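You operate a simulated robot arm through the tools that you are given. There is no shell and no other tool. Be economical: measure what you need, move in short steps, check, and stop when the job is done.

You are at the controls of a simulated two-armed robot. One attempt, no reset.

## Task
Pick up the blue bottle from the bottom shelf of the kit rack with one hand, pass it to the other hand and put it in the inside of the white tray by the air unit. Set down upright: blue bottle.

It is judged by the outcome, as a careful person would: the job done as asked, and still so three seconds after it is handed in. It fails if anything else is knocked over, pushed out of place, dropped, spilled or broken.

## Robot
Two 7-joint arms with two-finger parallel grippers on one trunk, on a base that drives. Base frame: it is fixed to the floor where the robot stands at the start and does not move with it; the origin is under the middle of the robot, x ahead of it, y to its left, z up. Readings come in mm, degrees, newtons and seconds.
The left shoulder is at the start at [179, 174, 927], the right one opposite. With the tool pointing down near the work surface each hand reaches from about 100 to 460 mm from the robot's upright axis, wherever it stands, measured 20 degrees to its own side. Places, roughly: inside of the white tray by the air unit (14x16 cm [-2040, 3460, 800]. Payload 3.6 kg a hand.
Tool frame (each hand has its own): the origin (TCP) lies between the finger pads and is the grasp point; the fingertips stand 30 mm ahead of it; z points along the fingers, y is the line along which they close. The gripper opens to 110 mm. The fingers are 20 mm wide and 10 mm thick; the gripper's body (48 by 112 mm) begins 55 mm behind the TCP.
Orientation is that of the tool frame in the base frame, as a unit quaternion [x, y, z, w]. With the fingers straight down and closing along the base's y, the tool's x points along the base's -x, its y along +y and its z along -z.

## Interface
- The arms move only by the tool step_arm. It takes "left_plan", "right_plan" or both (then of equal length, played together; a hand with none holds still); each is text: rows parted by semicolons, each of 7 numbers parted by spaces: the shift along the base's x, y, z in cm, then the turn, a rotation vector about the base's x, y, z in degrees, then the opening in per cent of the stroke, from 0 (shut) to 100 (fully open). In form: dx dy dz ax ay az hand; .... A call has 1 to 8 rows; each row is the pose to reach, as a shift and turn from the pose commanded when the call began. Each row takes 0.2 s and may step no farther than 50 mm and 8.6 degrees from the row before; otherwise, or with a gripper value out of range, the whole call is refused. A pose out of reach is approached as far as the arm can. The call stops where the force on the tool passes 40 N (or 10 N more than at its start, if that is more) or the arm is blocked; 0.2 s more then pass. The fingers move at their own pace (about 153 mm/s each) and stop on an object; they squeeze with about 39 N. The grip force told is the motor's: it shows also when the fingers shut on nothing. Time passes only in rows, and 0.2 s behind the last, so rows that repeat a pose let the fingers close. It gives the time, the measured TCP pose, the force on the tool (base axes), the opening and the grip force at its end, in the units of the frame above (readings bear some noise), with the torque about the TCP (base axes, N m) and any sound that the robot's microphone picked up, and new pictures: "views" is both (left out), scene, wrist or none (wrist: the cameras of the hands that moved).
- Cameras (640 x 400 px; columns grow to the right, rows downward): "scene" is now at [261.2, 9.3, 1041.6]; the picture's right is [0.04, -1.00, 0.00], its down [-0.93, -0.03, -0.36] and it looks along [0.36, 0.01, -0.93] (base axes); focal length 265 px, centre (320, 200). "left" rides on the left gripper at [72, -17, -103] in its tool frame; the picture's right is [0.23, 0.97, 0.00], its down [-0.76, 0.18, -0.62] and it looks along [-0.61, 0.14, 0.78] (tool axes); focal length 222 px, centre (320, 200). "right" rides on the right gripper at [72, 17, -103] in its tool frame; the picture's right is [-0.23, 0.97, 0.00], its down [-0.76, -0.18, -0.62] and it looks along [-0.61, -0.14, 0.78] (tool axes); focal length 222 px, centre (320, 200). There is no depth. A picture from a camera that has moved, and an enlarged one, comes with that camera's place and axes in the base frame and with its lens. The place of the scene camera against the robot may be out by one fixed shift of up to 25 mm in any direction.
- raise_lower(by): slides the trunk up (or, below 0, down) by that many mm; the arms and the scene camera ride with it, the base frame stays. It gives what a move gives, with no picture.
- roll_base(legs): drives the robot by 1 to 6 legs, each [ahead, left, turn to the left] in mm, mm and degrees, along the robot's own axes; the way and the turn of a leg run together, so that a leg with both is an arc; at most 1500 mm and 180 degrees a leg. The arms and the cameras ride along, it lands a little off, and it stops where it bumps. It gives what a move gives, and a new picture of the scene camera.
- turn_head(pan, tilt): turns the head with the scene camera to pan (to the left, within 86 degrees either way) and tilt (down, from -29 to 69), counted from straight ahead of the robot. It gives what a move gives, and a new picture of the scene camera.
- zoom(camera, box): a new picture of the part [left, top, right, bottom] of that camera's present view, enlarged. The clock stands still meanwhile.
- hand_in(): hands the job in; it is judged then, once.

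Work in short steps. Places have to be worked out from the pictures, the camera data and where the tool is seen: move nearer, look again, correct. Check each grasp and each placing, and mend what went wrong. You have 120 turns and 260 pictures in all, those below and enlarged ones among them. Open the grippers and draw the arms clear of the work before you hand the job in, unless the task says otherwise; then end with one line.

The tools are called after ">>>" as name(argument=value, ...) on one line, values as JSON. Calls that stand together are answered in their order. step_arm: Moves the arms, as the interface text tells. Its arguments: {"type":"object","properties":{"left_plan":{"type":"string"},"right_plan":{"type":"string"},"views":{"type":"string","enum":["both","scene","wrist","none"]}},"required":[]} The other tools are called the same way: raise_lower (by) slides the trunk up or down; roll_base (legs) drives the base; turn_head (pan, tilt) turns the head that bears the scene camera; zoom (camera, box) takes an enlarged picture of a part of a camera's view; hand_in () hands the job in.

At the start:

```text
t: 0.0
left_eef_pos: [249.3, 152.1, 457.1]
left_ee_rot: [0.061, 0.996, 0.058, -0.002]
left_ft_force: [0.1, 0.5, -0.9]
left_moment: [0.01, 0.0, 0.01]
left_width: 110.1
left_grip_force: 0.0
right_eef_pos: [305.0, -168.7, 454.0]
right_ee_rot: [0.001, 1.0, 0.0, 0.0]
right_ft_force: [0.8, 0.2, -0.1]
right_moment: [0.03, 0.0, 0.01]
right_width: 109.8
right_grip_force: 0.1
trunk travel left (down, up): [-50.0, 713.0]
robot x, y, heading: [0.1, 0.4, 0.1]
head pan, tilt: [2.1, 68.8]
```

scene: 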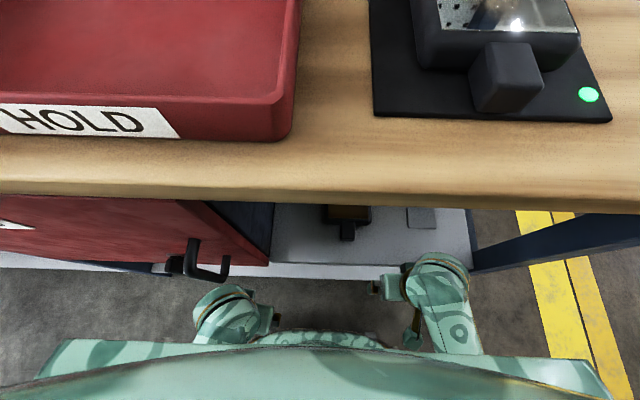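
right: 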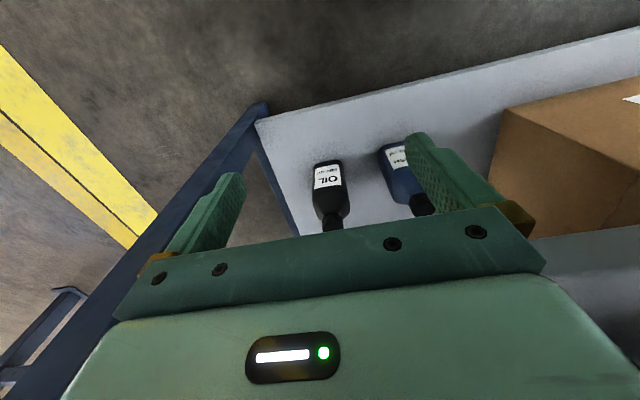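
left: 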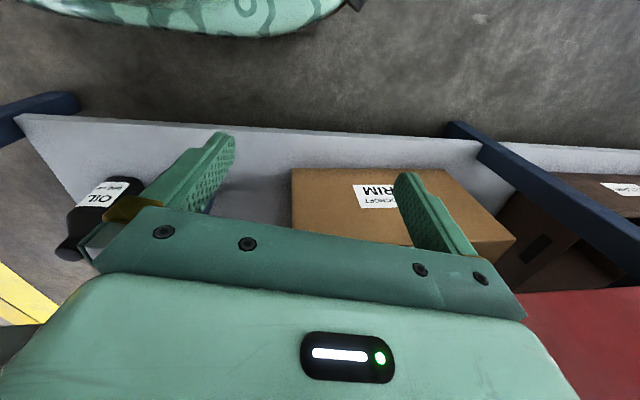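

The wrist views show an oil bottle and a blue bottle on a low shelf ahead of the robot. I'll turn the head to see the whole scene.

>>> turn_head(pan=0, tilt=20)

>>> turn_head(pan=80, tilt=20)

>>> turn_head(pan=-80, tilt=20)

```text
t: 1.2
left_eef_pos: [248.3, 153.8, 457.0]
left_ee_rot: [0.062, 0.996, 0.058, -0.001]
left_ft_force: [-0.7, -0.9, 0.5]
left_moment: [0.01, 0.0, 0.02]
left_width: 109.9
left_grip_force: 0.0
right_eef_pos: [304.4, -168.9, 454.6]
right_ee_rot: [0.001, 1.0, 0.0, 0.0]
right_ft_force: [-0.3, -0.3, 0.5]
right_moment: [-0.03, 0.02, -0.02]
right_width: 109.8
right_grip_force: 0.0
trunk travel left (down, up): [-50.0, 713.0]
robot x, y, heading: [0.6, 2.2, -0.2]
head pan, tilt: [0.0, 20.0]
camera scene: at [298.5, 7.3, 1109.1], right [0.0, -1.0, 0.0], down [-0.34, 0.0, -0.94], along [0.94, 0.0, -0.34], focal length 265 px, centre (320, 200)
```

scene: 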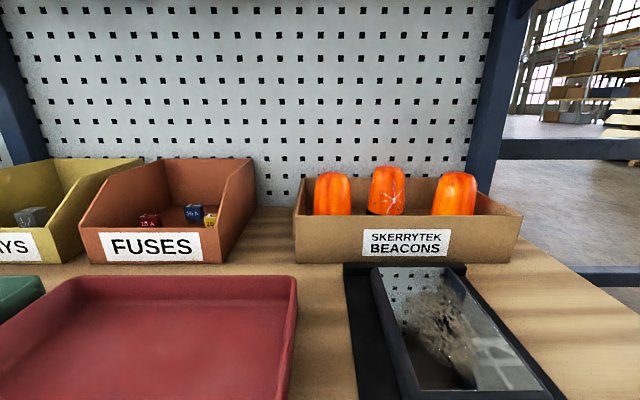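

```text
t: 2.7
left_eef_pos: [247.4, 153.6, 455.1]
left_ee_rot: [0.063, 0.996, 0.059, -0.002]
left_ft_force: [-0.3, 0.2, 0.1]
left_moment: [-0.02, -0.02, 0.01]
left_width: 110.2
left_grip_force: 0.0
right_eef_pos: [304.5, -169.9, 455.9]
right_ee_rot: [0.0, 1.0, 0.0, 0.0]
right_ft_force: [-0.4, -0.3, 1.2]
right_moment: [0.01, 0.0, 0.0]
right_width: 109.9
right_grip_force: 0.0
trunk travel left (down, up): [-50.0, 713.0]
robot x, y, heading: [0.0, -0.1, 0.1]
head pan, tilt: [80.0, 20.0]
camera scene: at [221.6, 99.0, 1109.2], right [0.98, -0.17, 0.0], down [-0.06, -0.34, -0.94], along [0.16, 0.93, -0.34], focal length 265 px, centre (320, 200)
```

scene: 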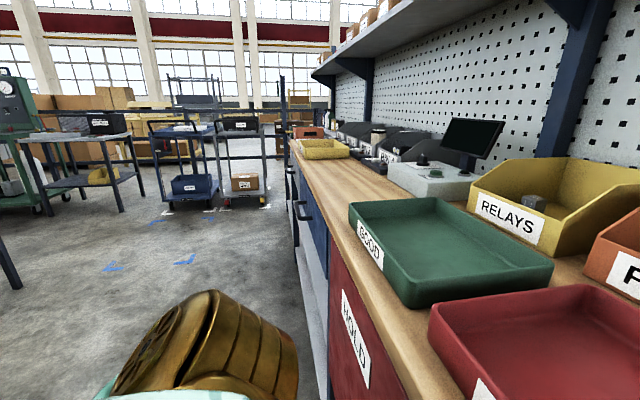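

```text
t: 5.2
left_eef_pos: [248.6, 152.9, 455.6]
left_ee_rot: [0.063, 0.996, 0.058, -0.002]
left_ft_force: [0.1, -0.3, -1.1]
left_moment: [-0.01, -0.01, -0.03]
left_width: 110.0
left_grip_force: 0.0
right_eef_pos: [305.7, -167.1, 454.7]
right_ee_rot: [0.0, 1.0, 0.0, 0.0]
right_ft_force: [0.1, 0.4, 0.1]
right_moment: [0.02, 0.01, 0.0]
right_width: 110.0
right_grip_force: 0.1
trunk travel left (down, up): [-50.0, 713.0]
robot x, y, heading: [0.6, -1.6, -0.1]
head pan, tilt: [-80.0, 20.0]
camera scene: at [221.6, -84.4, 1109.2], right [-0.98, -0.17, 0.0], down [-0.06, 0.34, -0.94], along [0.16, -0.93, -0.34], focal length 265 px, centre (320, 200)
```

scene: 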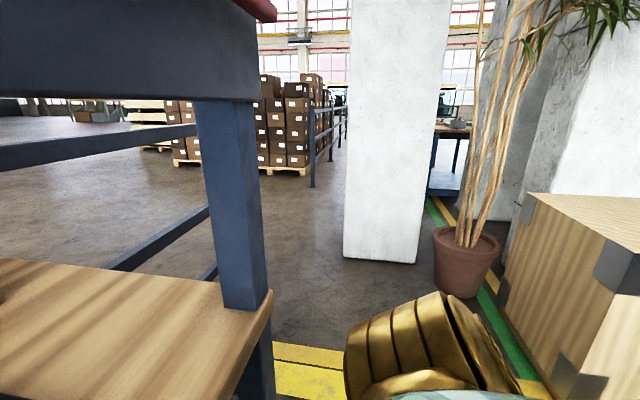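

The green air unit is far left-behind. I need to identify the kit rack, so I'll look left again and zoom in.

>>> turn_head(pan=86, tilt=15)

>>> zoom(camera="scene", box=[0, 50, 320, 250])

>>> zoom(camera="right", box=[240, 80, 560, 280])

```text
t: 7.7
left_eef_pos: [247.4, 152.8, 457.5]
left_ee_rot: [0.062, 0.996, 0.059, -0.001]
left_ft_force: [0.3, 0.4, 0.4]
left_moment: [-0.01, 0.0, 0.03]
left_width: 110.1
left_grip_force: 0.0
right_eef_pos: [304.3, -169.4, 455.2]
right_ee_rot: [0.001, 1.0, 0.0, 0.0]
right_ft_force: [0.0, 0.1, -0.3]
right_moment: [-0.02, 0.01, 0.03]
right_width: 110.2
right_grip_force: 0.0
trunk travel left (down, up): [-50.0, 713.0]
robot x, y, heading: [1.0, -1.1, 0.1]
head pan, tilt: [85.9, 15.0]
camera scene: at [212.0, 100.4, 1117.3], right [1.0, -0.07, 0.0], down [-0.02, -0.26, -0.97], along [0.07, 0.96, -0.26], focal length 265 px, centre (320, 200)
```

scene: 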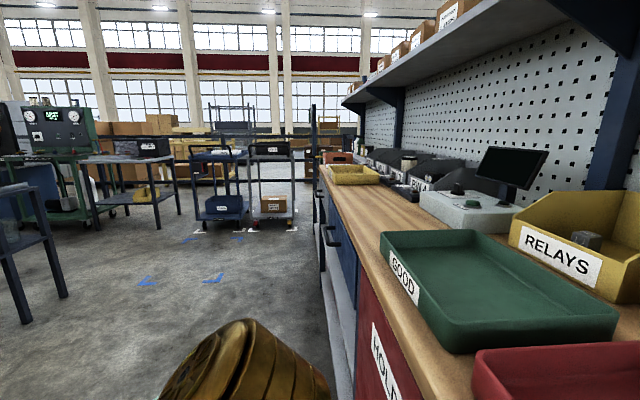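

```text
2.00 times, centred on (160, 150) of scene
camera zoom: at [212.0, 100.4, 1117.3], right [1.0, -0.07, 0.0], down [-0.02, -0.26, -0.97], along [0.07, 0.96, -0.26], focal length 531 px, centre (640, 300)
```

zoom: 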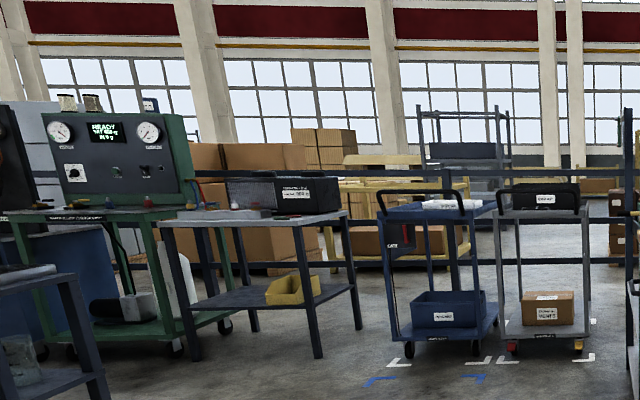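

```text
2.00 times, centred on (400, 180) of right
camera zoom: at [232.6, -152.0, 558.7], right [0.23, 0.97, 0.0], down [0.76, -0.18, 0.62], along [0.61, -0.14, -0.78], focal length 444 px, centre (160, 240)
```

zoom: 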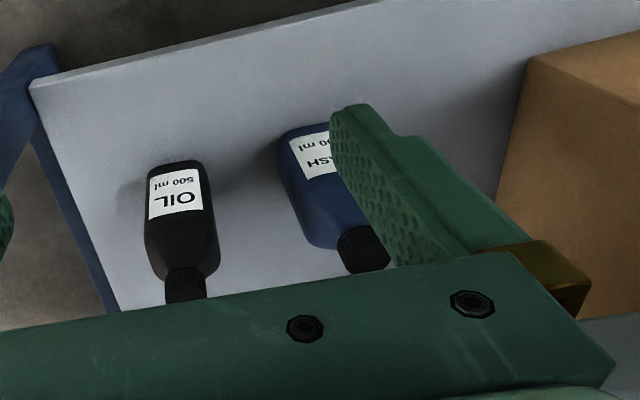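

Need to survey behind. I'll back off the bench a bit, then turn to look.

>>> roll_base(legs=[[-300, 0, 0], [0, 0, 90]])

>>> turn_head(pan=80, tilt=15)

>>> turn_head(pan=30, tilt=15)

>>> turn_head(pan=-60, tilt=30)

```text
t: 13.6
left_eef_pos: [-454.7, 247.9, 455.7]
left_ee_rot: [-0.664, 0.746, 0.04, -0.043]
left_ft_force: [0.0, -0.9, -1.4]
left_moment: [0.04, 0.0, 0.0]
left_width: 109.8
left_grip_force: 0.0
right_eef_pos: [-133.7, 307.1, 455.0]
right_ee_rot: [0.711, -0.704, 0.0, 0.001]
right_ft_force: [0.3, -1.0, 0.1]
right_moment: [0.02, -0.02, -0.03]
right_width: 110.0
right_grip_force: 0.0
trunk travel left (down, up): [-50.0, 713.0]
robot x, y, heading: [-300.8, -2.5, 90.4]
head pan, tilt: [85.9, 15.0]
camera scene: at [-406.4, 230.5, 1117.3], right [0.06, 1.0, 0.0], down [0.26, -0.02, -0.97], along [-0.96, 0.06, -0.26], focal length 265 px, centre (320, 200)
```

scene: 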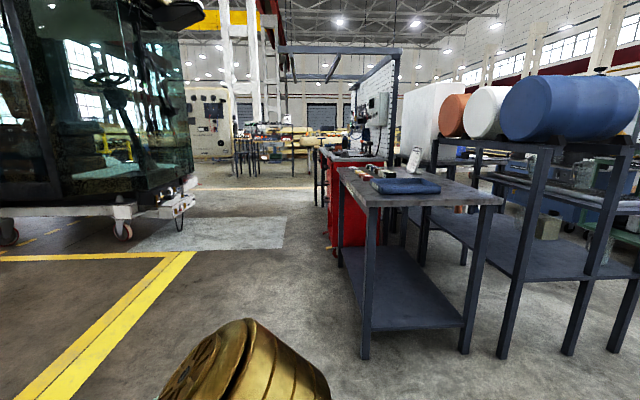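

```text
t: 14.2
left_eef_pos: [-454.0, 246.9, 456.3]
left_ee_rot: [-0.663, 0.746, 0.039, -0.043]
left_ft_force: [0.5, -0.4, -0.1]
left_moment: [0.01, 0.0, 0.04]
left_width: 110.0
left_grip_force: 0.0
right_eef_pos: [-132.8, 306.9, 455.4]
right_ee_rot: [0.71, -0.704, 0.0, 0.001]
right_ft_force: [-0.2, -0.4, 0.5]
right_moment: [0.01, -0.03, -0.01]
right_width: 110.1
right_grip_force: 0.0
trunk travel left (down, up): [-50.0, 713.0]
robot x, y, heading: [-297.4, -0.7, 90.3]
head pan, tilt: [80.0, 15.0]
camera scene: at [-405.4, 240.1, 1117.3], right [0.16, 0.99, 0.0], down [0.26, -0.04, -0.97], along [-0.95, 0.16, -0.26], focal length 265 px, centre (320, 200)
```

scene: 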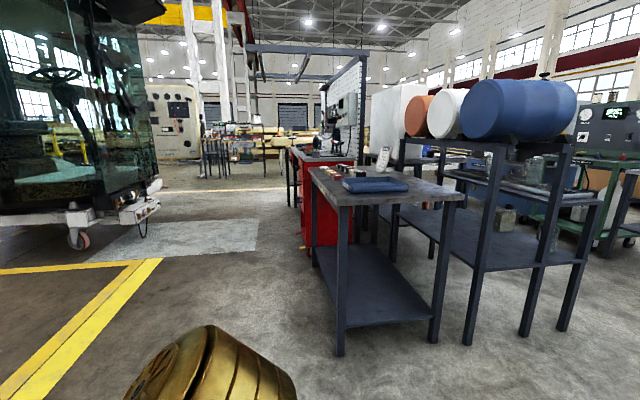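

```text
t: 15.4
left_eef_pos: [-455.5, 246.3, 457.7]
left_ee_rot: [-0.664, 0.745, 0.04, -0.043]
left_ft_force: [-0.1, -0.1, 0.2]
left_moment: [0.0, 0.02, -0.02]
left_width: 109.8
left_grip_force: 0.0
right_eef_pos: [-133.4, 306.3, 455.7]
right_ee_rot: [0.71, -0.704, -0.001, 0.0]
right_ft_force: [0.8, -0.1, -0.1]
right_moment: [-0.02, -0.03, -0.01]
right_width: 110.0
right_grip_force: 0.1
trunk travel left (down, up): [-50.0, 713.0]
robot x, y, heading: [-298.0, -1.6, 90.4]
head pan, tilt: [30.0, 15.0]
camera scene: at [-360.7, 305.2, 1117.3], right [0.86, 0.51, 0.0], down [0.13, -0.22, -0.97], along [-0.49, 0.83, -0.26], focal length 265 px, centre (320, 200)
```

scene: 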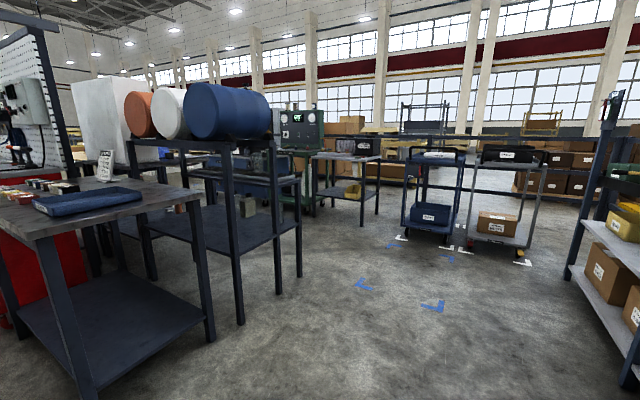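

```text
t: 17.1
left_eef_pos: [-454.9, 247.7, 456.6]
left_ee_rot: [-0.664, 0.745, 0.04, -0.043]
left_ft_force: [0.2, 0.6, 0.1]
left_moment: [-0.01, 0.01, 0.02]
left_width: 110.0
left_grip_force: 0.2
right_eef_pos: [-133.3, 306.5, 454.6]
right_ee_rot: [0.71, -0.704, 0.0, 0.0]
right_ft_force: [-0.9, -0.6, -0.1]
right_moment: [0.0, 0.0, 0.04]
right_width: 110.0
right_grip_force: 0.1
trunk travel left (down, up): [-50.0, 713.0]
robot x, y, heading: [-295.4, -1.3, 90.3]
head pan, tilt: [-60.0, 30.0]
camera scene: at [-235.3, 270.7, 1093.1], right [0.51, -0.86, 0.0], down [-0.43, -0.25, -0.87], along [0.75, 0.44, -0.5], focal length 265 px, centre (320, 200)
```

scene: 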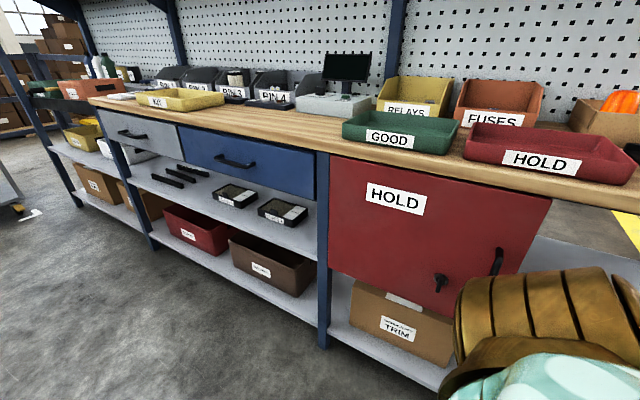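

A rack stands at the far end of the bench, with bottles on it. I'll zoom in on it.

>>> turn_head(pan=-25, tilt=20)

>>> zoom(camera="scene", box=[220, 80, 540, 280])

```text
t: 18.1
left_eef_pos: [-454.4, 246.7, 457.3]
left_ee_rot: [-0.664, 0.745, 0.04, -0.043]
left_ft_force: [-0.5, 0.0, 0.7]
left_moment: [-0.06, 0.0, 0.01]
left_width: 109.9
left_grip_force: 0.0
right_eef_pos: [-132.2, 305.9, 455.3]
right_ee_rot: [0.71, -0.704, -0.001, 0.001]
right_ft_force: [0.2, -0.3, -0.1]
right_moment: [0.02, -0.02, -0.01]
right_width: 109.8
right_grip_force: 0.1
trunk travel left (down, up): [-50.0, 713.0]
robot x, y, heading: [-300.9, 3.4, 90.6]
head pan, tilt: [-25.0, 20.0]
camera scene: at [-274.5, 309.5, 1109.1], right [0.91, -0.42, 0.0], down [-0.14, -0.31, -0.94], along [0.39, 0.85, -0.34], focal length 265 px, centre (320, 200)
```

scene: 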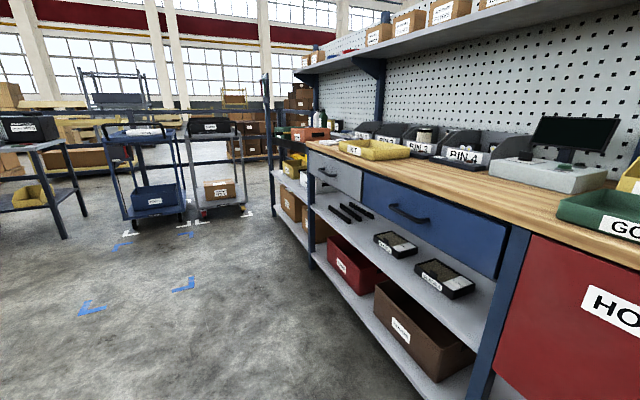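

```text
2.00 times, centred on (380, 180) of scene
camera zoom: at [-274.5, 309.5, 1109.1], right [0.91, -0.42, 0.0], down [-0.14, -0.31, -0.94], along [0.39, 0.85, -0.34], focal length 531 px, centre (200, 240)
```

zoom: 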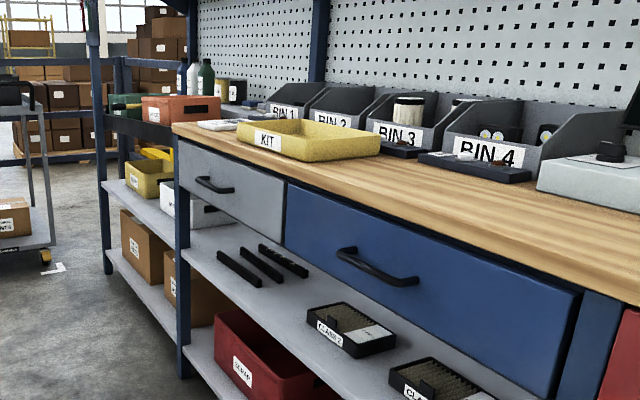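

The rack at the bench's far end may be the kit rack. I'll drive along the bench for a look at its bottom shelf.

>>> roll_base(legs=[[1300, 50, 0], [700, 0, 0]])

>>> turn_head(pan=-75, tilt=35)

>>> turn_head(pan=60, tilt=25)

```text
t: 28.2
left_eef_pos: [-520.2, 2269.7, 456.7]
left_ee_rot: [-0.668, 0.742, 0.04, -0.043]
left_ft_force: [-0.7, 0.5, -0.2]
left_moment: [0.03, -0.01, 0.0]
left_width: 110.1
left_grip_force: 0.0
right_eef_pos: [-200.0, 2332.6, 454.8]
right_ee_rot: [0.714, -0.7, 0.0, -0.001]
right_ft_force: [-0.1, 1.6, -0.8]
right_moment: [-0.01, 0.02, -0.01]
right_width: 109.9
right_grip_force: 0.0
trunk travel left (down, up): [-50.0, 713.0]
robot x, y, heading: [-363.5, 2022.3, 91.2]
head pan, tilt: [-25.0, 20.0]
camera scene: at [-341.0, 2334.1, 1109.2], right [0.91, -0.41, 0.0], down [-0.14, -0.31, -0.94], along [0.38, 0.86, -0.34], focal length 265 px, centre (320, 200)
```

scene: 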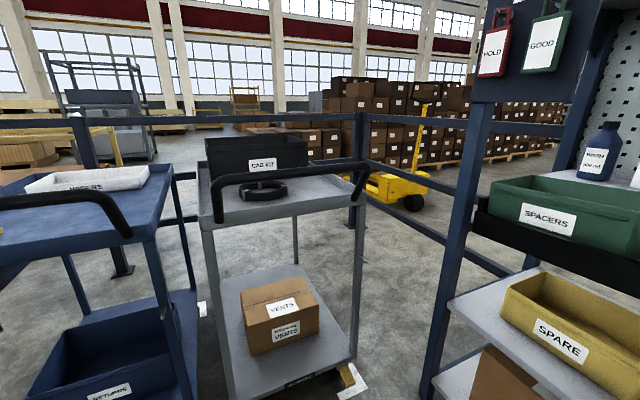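

```text
t: 29.4
left_eef_pos: [-521.1, 2269.0, 456.7]
left_ee_rot: [-0.667, 0.743, 0.04, -0.042]
left_ft_force: [0.5, -0.3, 0.4]
left_moment: [0.02, -0.01, -0.02]
left_width: 110.3
left_grip_force: 0.0
right_eef_pos: [-199.7, 2331.5, 455.0]
right_ee_rot: [0.714, -0.7, 0.0, 0.0]
right_ft_force: [-0.1, -0.1, -0.1]
right_moment: [-0.01, 0.0, 0.01]
right_width: 110.3
right_grip_force: 0.1
trunk travel left (down, up): [-50.0, 713.0]
robot x, y, heading: [-363.5, 2024.1, 91.0]
head pan, tilt: [-75.0, 35.0]
camera scene: at [-294.1, 2273.4, 1085.4], right [0.28, -0.96, 0.0], down [-0.55, -0.16, -0.82], along [0.79, 0.23, -0.57], focal length 265 px, centre (320, 200)
```

scene: 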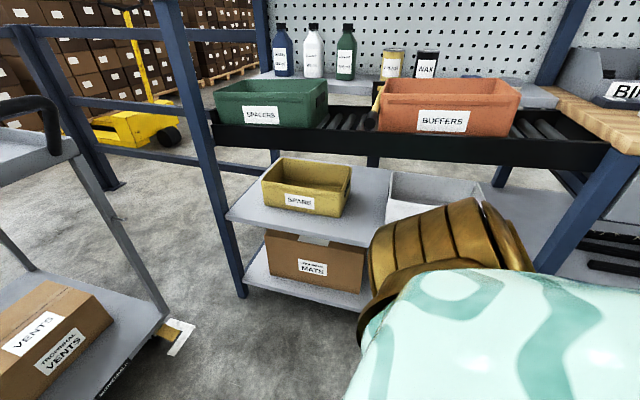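

```text
t: 31.5
left_eef_pos: [-522.4, 2268.9, 456.8]
left_ee_rot: [-0.668, 0.742, 0.04, -0.043]
left_ft_force: [-0.4, 0.7, -0.2]
left_moment: [0.02, -0.01, -0.01]
left_width: 109.9
left_grip_force: 0.1
right_eef_pos: [-200.1, 2332.9, 455.6]
right_ee_rot: [0.713, -0.701, 0.0, 0.0]
right_ft_force: [0.0, 0.5, -0.1]
right_moment: [-0.01, -0.03, -0.02]
right_width: 110.4
right_grip_force: 0.1
trunk travel left (down, up): [-50.0, 713.0]
robot x, y, heading: [-363.6, 2025.5, 91.1]
head pan, tilt: [60.0, 25.0]
camera scene: at [-459.4, 2293.6, 1101.1], right [0.48, 0.88, 0.0], down [0.37, -0.2, -0.91], along [-0.79, 0.44, -0.42], focal length 265 px, centre (320, 200)
```

scene: 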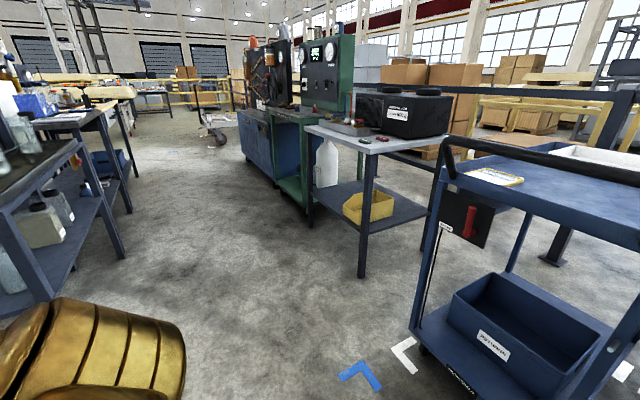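

The white tray is on the table beside the green air unit. I'm still looking for the kit rack with a blue bottle, so I'll zoom both candidates.

>>> zoom(camera="scene", box=[0, 60, 240, 310])

>>> zoom(camera="scene", box=[240, 20, 480, 270])

>>> turn_head(pan=86, tilt=30)

```text
1.60 times, centred on (120, 185) of scene
camera zoom: at [-459.4, 2293.6, 1101.1], right [0.48, 0.88, 0.0], down [0.37, -0.2, -0.91], along [-0.79, 0.44, -0.42], focal length 424 px, centre (640, 224)
```

zoom: 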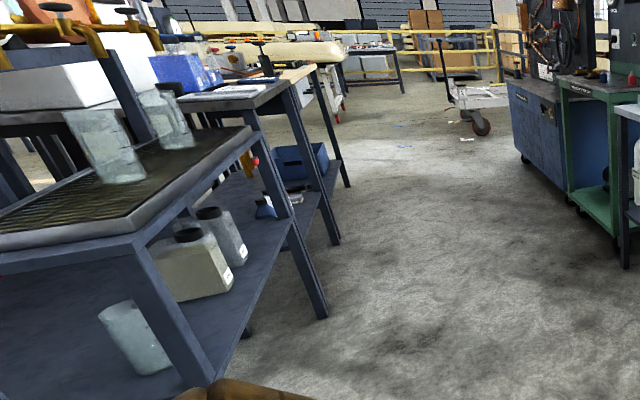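

```text
1.60 times, centred on (360, 145) of scene
camera zoom: at [-459.4, 2293.6, 1101.1], right [0.48, 0.88, 0.0], down [0.37, -0.2, -0.91], along [-0.79, 0.44, -0.42], focal length 424 px, centre (256, 288)
```

zoom: 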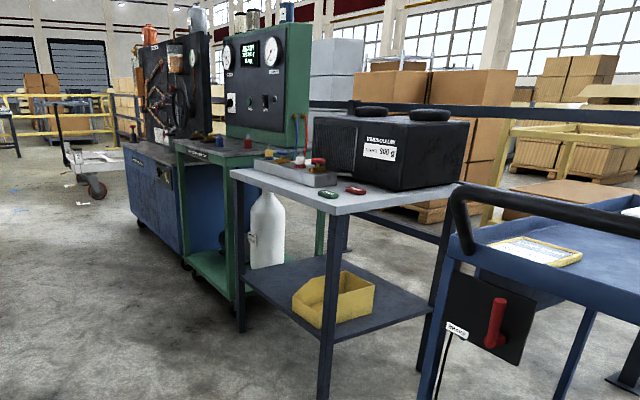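

```text
t: 32.4
left_eef_pos: [-521.1, 2269.7, 456.4]
left_ee_rot: [-0.667, 0.742, 0.04, -0.043]
left_ft_force: [-0.3, 0.0, 0.4]
left_moment: [0.0, -0.01, 0.01]
left_width: 109.9
left_grip_force: 0.0
right_eef_pos: [-200.5, 2331.2, 454.7]
right_ee_rot: [0.714, -0.7, 0.0, 0.0]
right_ft_force: [0.3, -0.1, 1.0]
right_moment: [-0.01, -0.05, 0.01]
right_width: 109.8
right_grip_force: 0.0
trunk travel left (down, up): [-50.0, 713.0]
robot x, y, heading: [-362.9, 2025.3, 91.1]
head pan, tilt: [85.9, 30.0]
camera scene: at [-469.1, 2253.7, 1093.2], right [0.05, 1.0, 0.0], down [0.5, -0.03, -0.87], along [-0.86, 0.05, -0.5], focal length 265 px, centre (320, 200)
```

scene: 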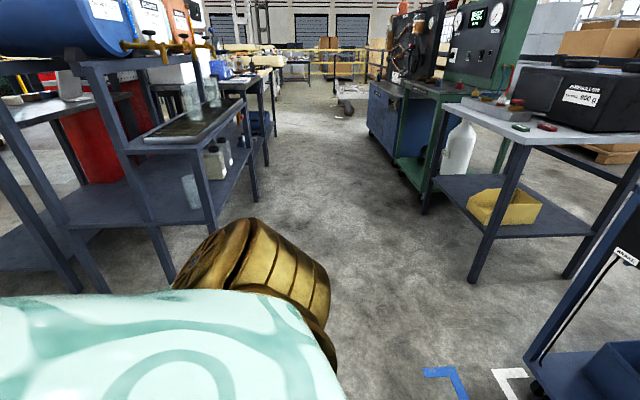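

I'll face the end rack to inspect its bottom shelf, lowering the view.

>>> roll_base(legs=[[0, 0, -91]])

>>> turn_head(pan=20, tilt=40)

>>> zoom(camera="scene", box=[120, 50, 520, 300])

```text
t: 36.7
left_eef_pos: [-114.7, 2179.1, 456.3]
left_ee_rot: [0.061, 0.996, 0.059, -0.002]
left_ft_force: [0.4, -0.4, -0.1]
left_moment: [0.0, 0.0, 0.04]
left_width: 110.2
left_grip_force: 0.0
right_eef_pos: [-56.9, 1855.5, 454.7]
right_ee_rot: [-0.002, 1.0, -0.001, 0.0]
right_ft_force: [-0.4, 0.0, 0.5]
right_moment: [0.0, 0.0, -0.02]
right_width: 109.7
right_grip_force: 0.1
trunk travel left (down, up): [-50.0, 713.0]
robot x, y, heading: [-362.5, 2021.6, 0.0]
head pan, tilt: [85.9, 30.0]
camera scene: at [-151.3, 2122.6, 1093.1], right [1.0, -0.07, 0.0], down [-0.03, -0.5, -0.87], along [0.06, 0.86, -0.5], focal length 265 px, centre (320, 200)
```

scene: 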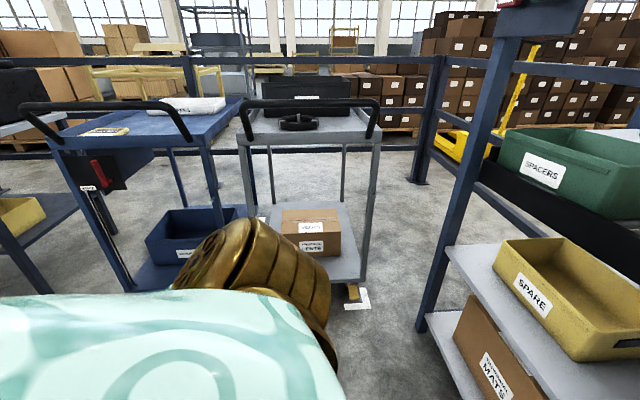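

```text
t: 38.1
left_eef_pos: [-115.2, 2178.6, 457.0]
left_ee_rot: [0.061, 0.996, 0.058, -0.002]
left_ft_force: [0.0, -0.7, -0.4]
left_moment: [0.0, 0.0, -0.02]
left_width: 110.1
left_grip_force: 0.1
right_eef_pos: [-56.6, 1856.4, 454.5]
right_ee_rot: [-0.001, 1.0, 0.0, -0.001]
right_ft_force: [-0.1, -0.3, 0.0]
right_moment: [0.0, 0.02, 0.0]
right_width: 109.8
right_grip_force: 0.0
trunk travel left (down, up): [-50.0, 713.0]
robot x, y, heading: [-363.2, 2024.6, 0.3]
head pan, tilt: [20.0, 40.0]
camera scene: at [-77.6, 2061.8, 1077.8], right [0.35, -0.94, 0.0], down [-0.6, -0.22, -0.77], along [0.72, 0.26, -0.64], focal length 265 px, centre (320, 200)
```

scene: 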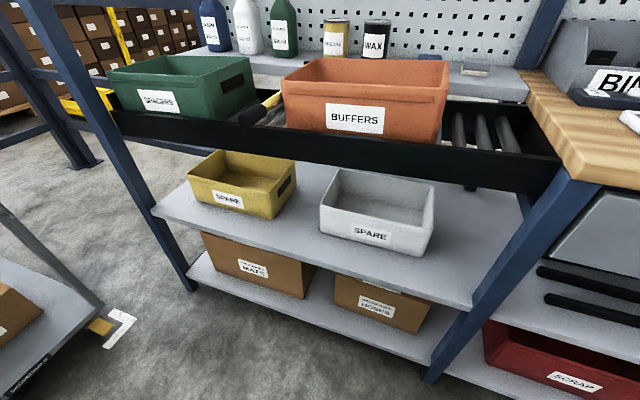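

```text
1.60 times, centred on (320, 175) of scene
camera zoom: at [-77.6, 2061.8, 1077.8], right [0.35, -0.94, 0.0], down [-0.6, -0.22, -0.77], along [0.72, 0.26, -0.64], focal length 424 px, centre (320, 240)
```

zoom: 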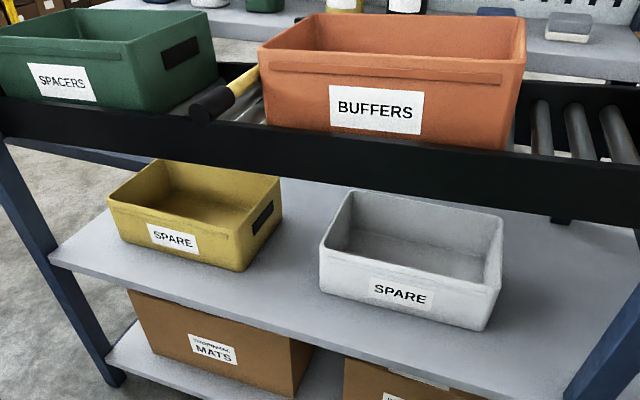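

No blue bottle on this rack's bottom shelf; the one near the start is still the prime candidate. Before returning I'll check the tray and the racks on the other side by driving down the aisle.

>>> roll_base(legs=[[0, 0, 180], [900, -250, 0]])

>>> turn_head(pan=50, tilt=30)

>>> turn_head(pan=-45, tilt=30)

```text
t: 50.1
left_eef_pos: [-1493.5, 2155.0, 455.8]
left_ee_rot: [0.995, -0.075, 0.001, 0.059]
left_ft_force: [-0.4, -0.7, 0.0]
left_moment: [0.04, -0.01, -0.02]
left_width: 109.8
left_grip_force: 0.1
right_eef_pos: [-1539.6, 2478.9, 454.8]
right_ee_rot: [1.0, -0.013, -0.001, 0.0]
right_ft_force: [0.1, 0.1, 0.4]
right_moment: [0.0, -0.02, 0.01]
right_width: 109.6
right_grip_force: 0.0
trunk travel left (down, up): [-50.0, 713.0]
robot x, y, heading: [-1239.5, 2300.2, 178.7]
head pan, tilt: [20.0, 40.0]
camera scene: at [-1549.6, 2288.4, 1077.8], right [-0.32, 0.95, 0.0], down [0.61, 0.2, -0.77], along [-0.73, -0.24, -0.64], focal length 265 px, centre (320, 200)
```

scene: 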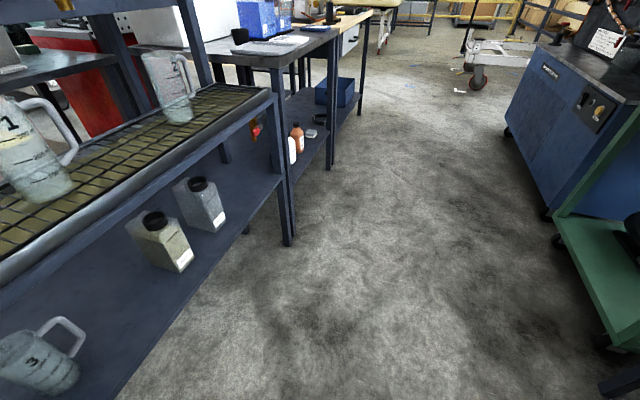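

```text
t: 51.1
left_eef_pos: [-1491.0, 2155.8, 457.0]
left_ee_rot: [0.995, -0.076, 0.0, 0.059]
left_ft_force: [-0.5, -0.2, 0.3]
left_moment: [0.01, 0.05, -0.01]
left_width: 110.1
left_grip_force: 0.1
right_eef_pos: [-1541.4, 2479.1, 455.6]
right_ee_rot: [1.0, -0.014, -0.001, 0.0]
right_ft_force: [0.1, 0.1, -0.1]
right_moment: [0.0, 0.01, 0.02]
right_width: 109.9
right_grip_force: 0.0
trunk travel left (down, up): [-50.0, 713.0]
robot x, y, heading: [-1237.6, 2302.7, 178.4]
head pan, tilt: [50.0, 30.0]
camera scene: at [-1528.9, 2247.7, 1093.1], right [-0.75, 0.66, 0.0], down [0.33, 0.37, -0.87], along [-0.57, -0.65, -0.5], focal length 265 px, centre (320, 200)
```

scene: 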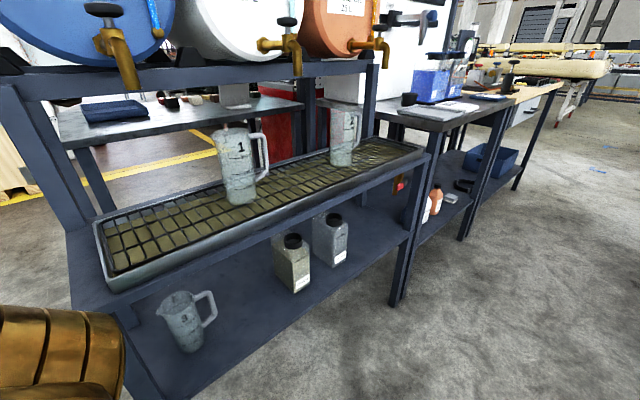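

```text
t: 52.8
left_eef_pos: [-1492.1, 2155.2, 457.0]
left_ee_rot: [0.995, -0.075, 0.001, 0.058]
left_ft_force: [0.5, -0.5, -0.2]
left_moment: [-0.01, 0.03, 0.01]
left_width: 110.1
left_grip_force: 0.1
right_eef_pos: [-1540.2, 2478.9, 454.9]
right_ee_rot: [1.0, -0.014, 0.0, 0.0]
right_ft_force: [-0.1, -0.1, -0.6]
right_moment: [-0.02, 0.0, 0.02]
right_width: 110.0
right_grip_force: 0.0
trunk travel left (down, up): [-50.0, 713.0]
robot x, y, heading: [-1236.7, 2298.5, 178.6]
head pan, tilt: [-45.0, 30.0]
camera scene: at [-1531.3, 2380.9, 1093.1], right [0.72, 0.69, 0.0], down [0.34, -0.36, -0.87], along [-0.6, 0.63, -0.5], focal length 265 px, centre (320, 200)
```

scene: 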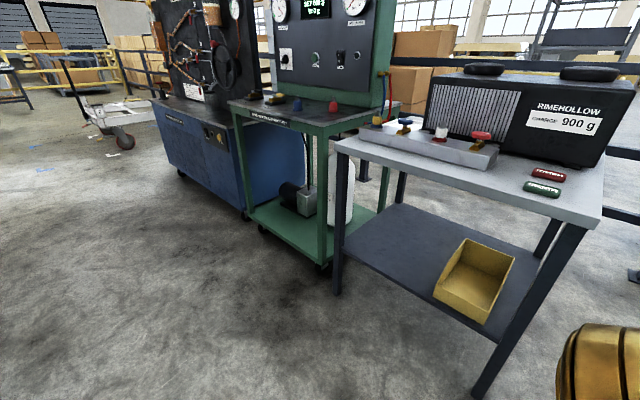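

I'll zoom in around where the tray should project (about (409,128)).

>>> zoom(camera="scene", box=[300, 60, 500, 185])

>>> zoom(camera="scene", box=[120, 40, 360, 190])

```text
3.20 times, centred on (400, 122) of scene
camera zoom: at [-1531.3, 2380.9, 1093.1], right [0.72, 0.69, 0.0], down [0.34, -0.36, -0.87], along [-0.6, 0.63, -0.5], focal length 849 px, centre (64, 448)
```

zoom: 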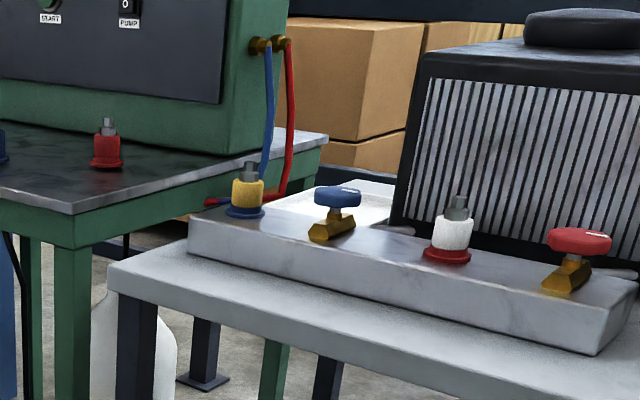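

```text
2.67 times, centred on (240, 115) of scene
camera zoom: at [-1531.3, 2380.9, 1093.1], right [0.72, 0.69, 0.0], down [0.34, -0.36, -0.87], along [-0.6, 0.63, -0.5], focal length 707 px, centre (533, 427)
```

zoom: 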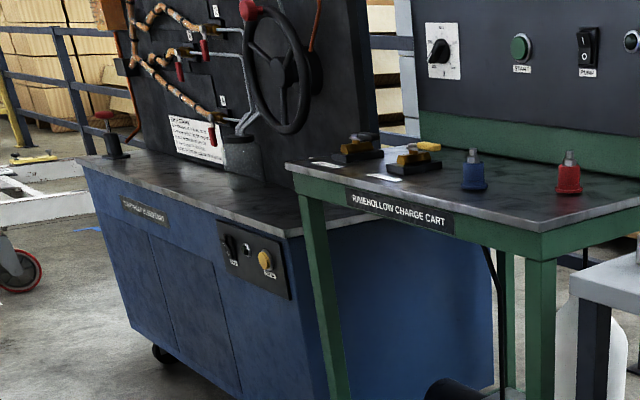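

The white tray sits on the table behind the grey valve block, left of the black unit. I'll raise the trunk and look down at that table to understand access.

>>> raise_lower(by=500)

>>> turn_head(pan=-60, tilt=40)

>>> zoom(camera="scene", box=[140, 40, 400, 200])

```text
refused: 500 is not a number from -400 to 400
```

```text
t: 53.6
left_eef_pos: [-1491.4, 2154.0, 456.4]
left_ee_rot: [0.996, -0.075, 0.001, 0.058]
left_ft_force: [0.1, 0.1, -0.2]
left_moment: [-0.03, 0.0, 0.0]
left_width: 110.2
left_grip_force: 0.0
right_eef_pos: [-1539.5, 2478.8, 455.9]
right_ee_rot: [1.0, -0.013, 0.0, 0.0]
right_ft_force: [-0.6, -0.2, -0.2]
right_moment: [0.01, -0.02, 0.02]
right_width: 110.0
right_grip_force: 0.1
trunk travel left (down, up): [-50.0, 713.0]
robot x, y, heading: [-1243.9, 2303.3, 178.6]
head pan, tilt: [-60.0, 40.0]
camera scene: at [-1509.6, 2390.1, 1077.8], right [0.88, 0.48, 0.0], down [0.31, -0.56, -0.77], along [-0.37, 0.67, -0.64], focal length 265 px, centre (320, 200)
```

scene: 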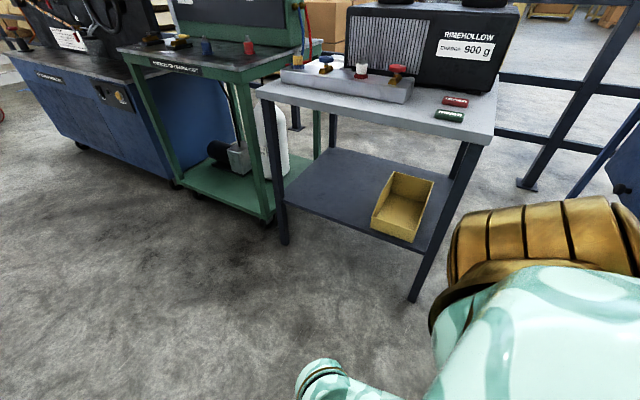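

```text
2.46 times, centred on (270, 120) of scene
camera zoom: at [-1509.6, 2390.1, 1077.8], right [0.88, 0.48, 0.0], down [0.31, -0.56, -0.77], along [-0.37, 0.67, -0.64], focal length 653 px, centre (443, 397)
```

zoom: 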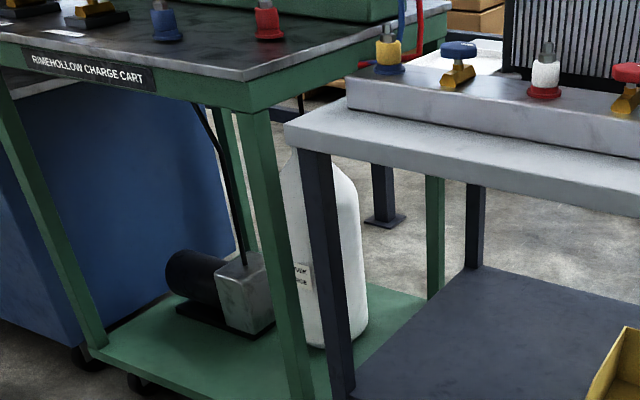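

I'll raise the trunk 400 to see over the valve block.

>>> raise_lower(by=400)

>>> turn_head(pan=-50, tilt=45)

>>> zoom(camera="scene", box=[230, 0, 470, 150])

```text
t: 54.9
left_eef_pos: [-1485.8, 2110.4, 535.6]
left_ee_rot: [0.985, -0.128, -0.002, 0.117]
left_ft_force: [-0.2, -0.9, -0.2]
left_moment: [0.01, -0.03, 0.03]
left_width: 109.9
left_grip_force: 0.1
right_eef_pos: [-1536.0, 2493.8, 539.6]
right_ee_rot: [1.0, -0.001, -0.001, -0.021]
right_ft_force: [-0.1, 0.5, 1.0]
right_moment: [0.03, 0.03, 0.01]
right_width: 109.9
right_grip_force: 0.0
trunk travel left (down, up): [-135.0, 628.0]
robot x, y, heading: [-1237.8, 2303.7, 178.5]
head pan, tilt: [-60.0, 40.0]
stopped: the arm was blocked; the commanded pose is now the measured one
```

```text
t: 55.6
left_eef_pos: [-1485.6, 2111.8, 534.4]
left_ee_rot: [0.985, -0.128, -0.002, 0.116]
left_ft_force: [-0.4, -0.1, 0.7]
left_moment: [0.01, -0.03, 0.01]
left_width: 110.1
left_grip_force: 0.1
right_eef_pos: [-1535.3, 2494.0, 538.5]
right_ee_rot: [1.0, 0.0, 0.0, -0.019]
right_ft_force: [0.9, -0.4, -0.6]
right_moment: [0.0, 0.01, 0.0]
right_width: 109.9
right_grip_force: 0.1
trunk travel left (down, up): [-135.0, 628.0]
robot x, y, heading: [-1237.7, 2300.5, 178.5]
head pan, tilt: [-50.0, 45.0]
camera scene: at [-1466.5, 2377.7, 1162.1], right [0.78, 0.62, 0.0], down [0.44, -0.55, -0.71], along [-0.44, 0.55, -0.71], focal length 265 px, centre (320, 200)
```

scene: 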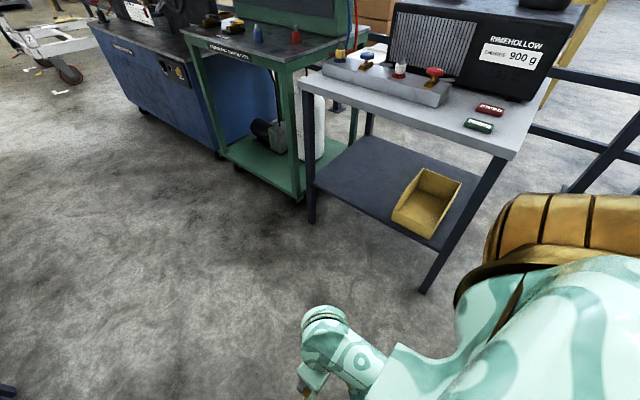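

```text
2.67 times, centred on (350, 75) of scene
camera zoom: at [-1466.5, 2377.7, 1162.1], right [0.78, 0.62, 0.0], down [0.44, -0.55, -0.71], along [-0.44, 0.55, -0.71], focal length 707 px, centre (240, 533)
```

zoom: 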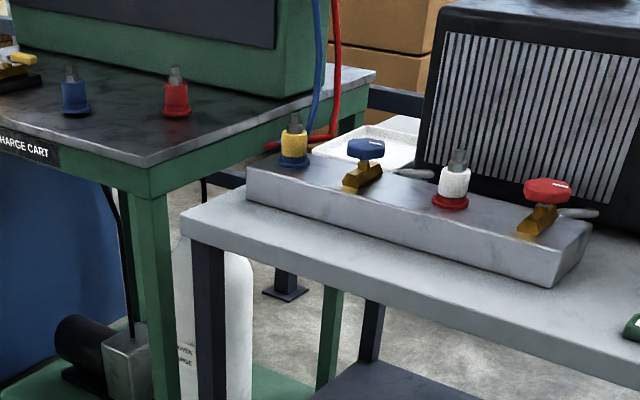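

The rise was blocked; maybe the left elbow met the rack on the left. I'll look there.

>>> turn_head(pan=75, tilt=45)

```text
t: 57.6
left_eef_pos: [-1486.5, 2110.1, 534.6]
left_ee_rot: [0.985, -0.127, -0.002, 0.116]
left_ft_force: [-0.3, 1.1, -0.1]
left_moment: [0.0, 0.02, 0.0]
left_width: 110.0
left_grip_force: 0.1
right_eef_pos: [-1536.2, 2494.2, 538.5]
right_ee_rot: [1.0, -0.001, -0.001, -0.02]
right_ft_force: [0.7, 0.4, 0.2]
right_moment: [0.0, 0.01, -0.01]
right_width: 110.1
right_grip_force: 0.1
trunk travel left (down, up): [-135.0, 628.0]
robot x, y, heading: [-1240.6, 2303.6, 178.6]
head pan, tilt: [75.0, 45.0]
camera scene: at [-1438.9, 2236.0, 1162.1], right [-0.96, 0.28, 0.0], down [0.2, 0.68, -0.71], along [-0.2, -0.68, -0.71], focal length 265 px, centre (320, 200)
```

scene: 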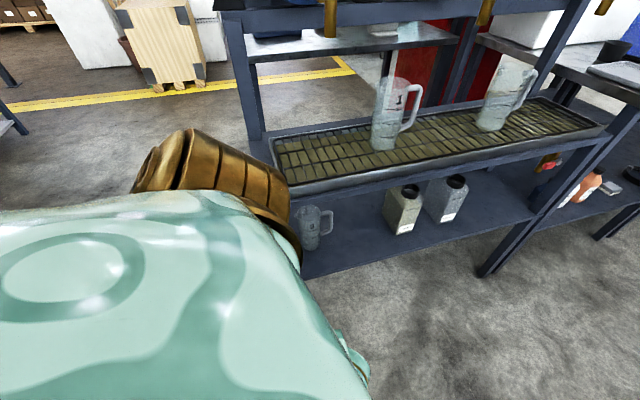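

The left elbow seems to have touched the drip rack, but nothing on it moved. I'll sidestep away to the right, then continue.

>>> roll_base(legs=[[0, -170, 0]])

>>> raise_lower(by=-85)

```text
t: 59.1
left_eef_pos: [-1480.8, 2282.0, 533.2]
left_ee_rot: [0.985, -0.127, -0.003, 0.117]
left_ft_force: [-0.4, 0.2, -0.1]
left_moment: [0.0, -0.02, 0.0]
left_width: 109.8
left_grip_force: 0.1
right_eef_pos: [-1531.3, 2665.0, 539.2]
right_ee_rot: [1.0, -0.001, 0.0, -0.02]
right_ft_force: [0.1, 0.0, 0.3]
right_moment: [0.0, 0.01, -0.01]
right_width: 109.9
right_grip_force: 0.0
trunk travel left (down, up): [-135.0, 628.0]
robot x, y, heading: [-1239.1, 2474.7, 178.6]
head pan, tilt: [75.0, 45.0]
camera scene: at [-1434.5, 2407.2, 1162.1], right [-0.96, 0.28, 0.0], down [0.2, 0.68, -0.71], along [-0.2, -0.68, -0.71], focal length 265 px, centre (320, 200)
```

scene: 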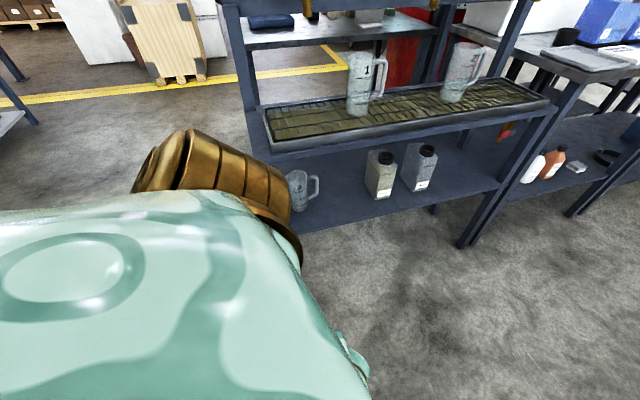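

```text
t: 59.9
left_eef_pos: [-1481.6, 2238.7, 478.6]
left_ee_rot: [0.968, -0.184, -0.001, 0.168]
left_ft_force: [0.0, 0.4, 0.7]
left_moment: [-0.03, -0.02, -0.01]
left_width: 109.9
left_grip_force: 0.2
right_eef_pos: [-1527.5, 2720.8, 479.7]
right_ee_rot: [0.995, 0.048, 0.004, -0.091]
right_ft_force: [0.4, 0.3, 0.3]
right_moment: [-0.01, -0.01, -0.01]
right_width: 110.1
right_grip_force: 0.1
trunk travel left (down, up): [-83.0, 680.0]
robot x, y, heading: [-1233.8, 2470.1, 178.3]
head pan, tilt: [75.0, 45.0]
stopped: the arm was blocked; the commanded pose is now the measured one
```

Blocked again with the arms splaying outward; I'll look down at the arms and body.

>>> turn_head(pan=0, tilt=69)

>>> step_arm(left_plan="0 0 0 0 0 0 100", right_plan="0 0 0 0 0 0 100", views="both")

```text
t: 61.3
left_eef_pos: [-1481.9, 2238.7, 479.4]
left_ee_rot: [0.968, -0.185, -0.002, 0.169]
left_ft_force: [0.3, 0.0, 0.5]
left_moment: [-0.02, 0.02, -0.01]
left_width: 110.0
left_grip_force: 0.1
right_eef_pos: [-1528.1, 2720.3, 481.4]
right_ee_rot: [0.995, 0.047, 0.003, -0.091]
right_ft_force: [0.4, 0.4, -0.4]
right_moment: [0.0, -0.02, 0.01]
right_width: 110.0
right_grip_force: 0.1
trunk travel left (down, up): [-83.0, 680.0]
robot x, y, heading: [-1238.9, 2471.9, 178.6]
head pan, tilt: [0.0, 68.8]
camera scene: at [-1499.6, 2487.1, 1077.1], right [0.03, 1.0, 0.0], down [0.93, -0.02, -0.36], along [-0.36, 0.01, -0.93], focal length 265 px, centre (320, 200)
```

scene: 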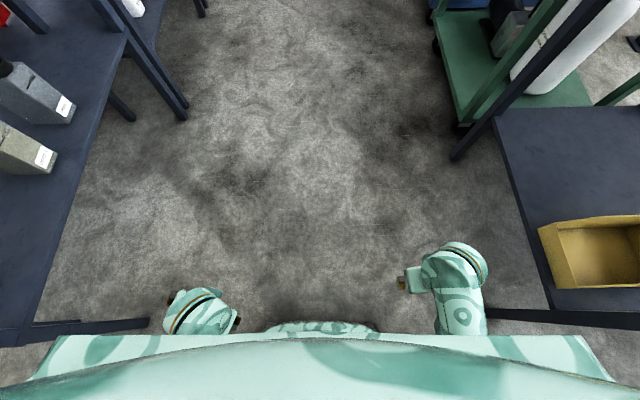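

```text
t: 61.7
left_eef_pos: [-1481.6, 2238.2, 478.9]
left_ee_rot: [0.968, -0.184, -0.001, 0.17]
left_ft_force: [0.2, -0.1, -1.0]
left_moment: [0.02, 0.04, 0.01]
left_width: 109.9
left_grip_force: 0.1
right_eef_pos: [-1527.3, 2719.3, 480.5]
right_ee_rot: [0.995, 0.048, 0.003, -0.091]
right_ft_force: [-0.7, -0.6, -1.0]
right_moment: [0.0, -0.01, -0.02]
right_width: 109.7
right_grip_force: 0.0
trunk travel left (down, up): [-83.0, 680.0]
robot x, y, heading: [-1238.2, 2474.3, 178.5]
head pan, tilt: [0.0, 68.8]
camera scene: at [-1499.6, 2487.1, 1077.1], right [0.03, 1.0, 0.0], down [0.93, -0.02, -0.36], along [-0.36, 0.01, -0.93], focal length 265 px, centre (320, 200)
camera right: at [-1453.4, 2690.7, 580.2], right [-0.13, -0.97, -0.18], down [-0.77, -0.01, 0.63], along [-0.62, 0.22, -0.75], focal length 222 px, centre (320, 200)
camera left: at [-1402.9, 2260.4, 574.8], right [-0.14, -0.93, 0.33], down [-0.73, 0.32, 0.6], along [-0.67, -0.16, -0.73], focal length 222 px, centre (320, 200)
```

scene: 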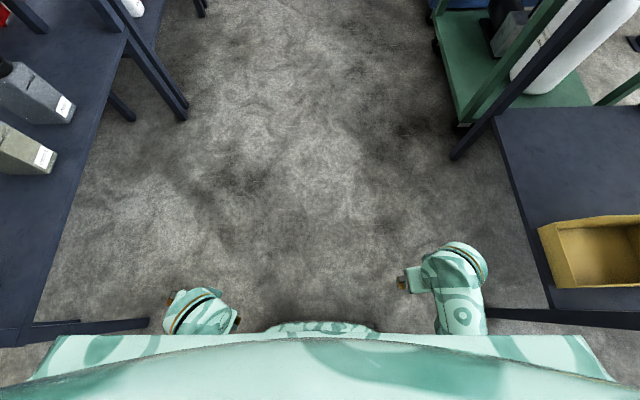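
right: 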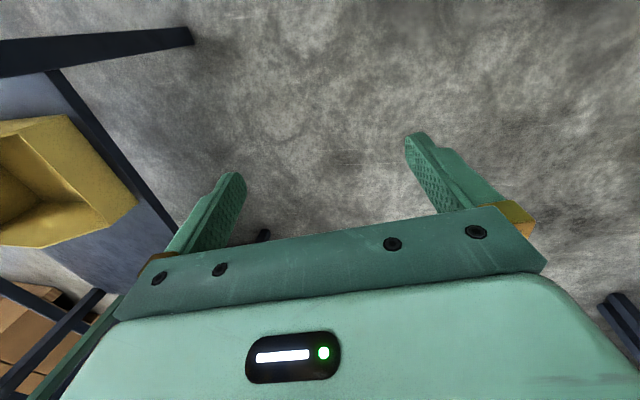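
left: 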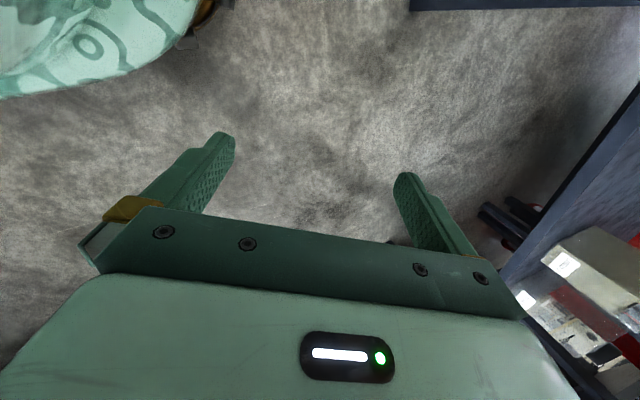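

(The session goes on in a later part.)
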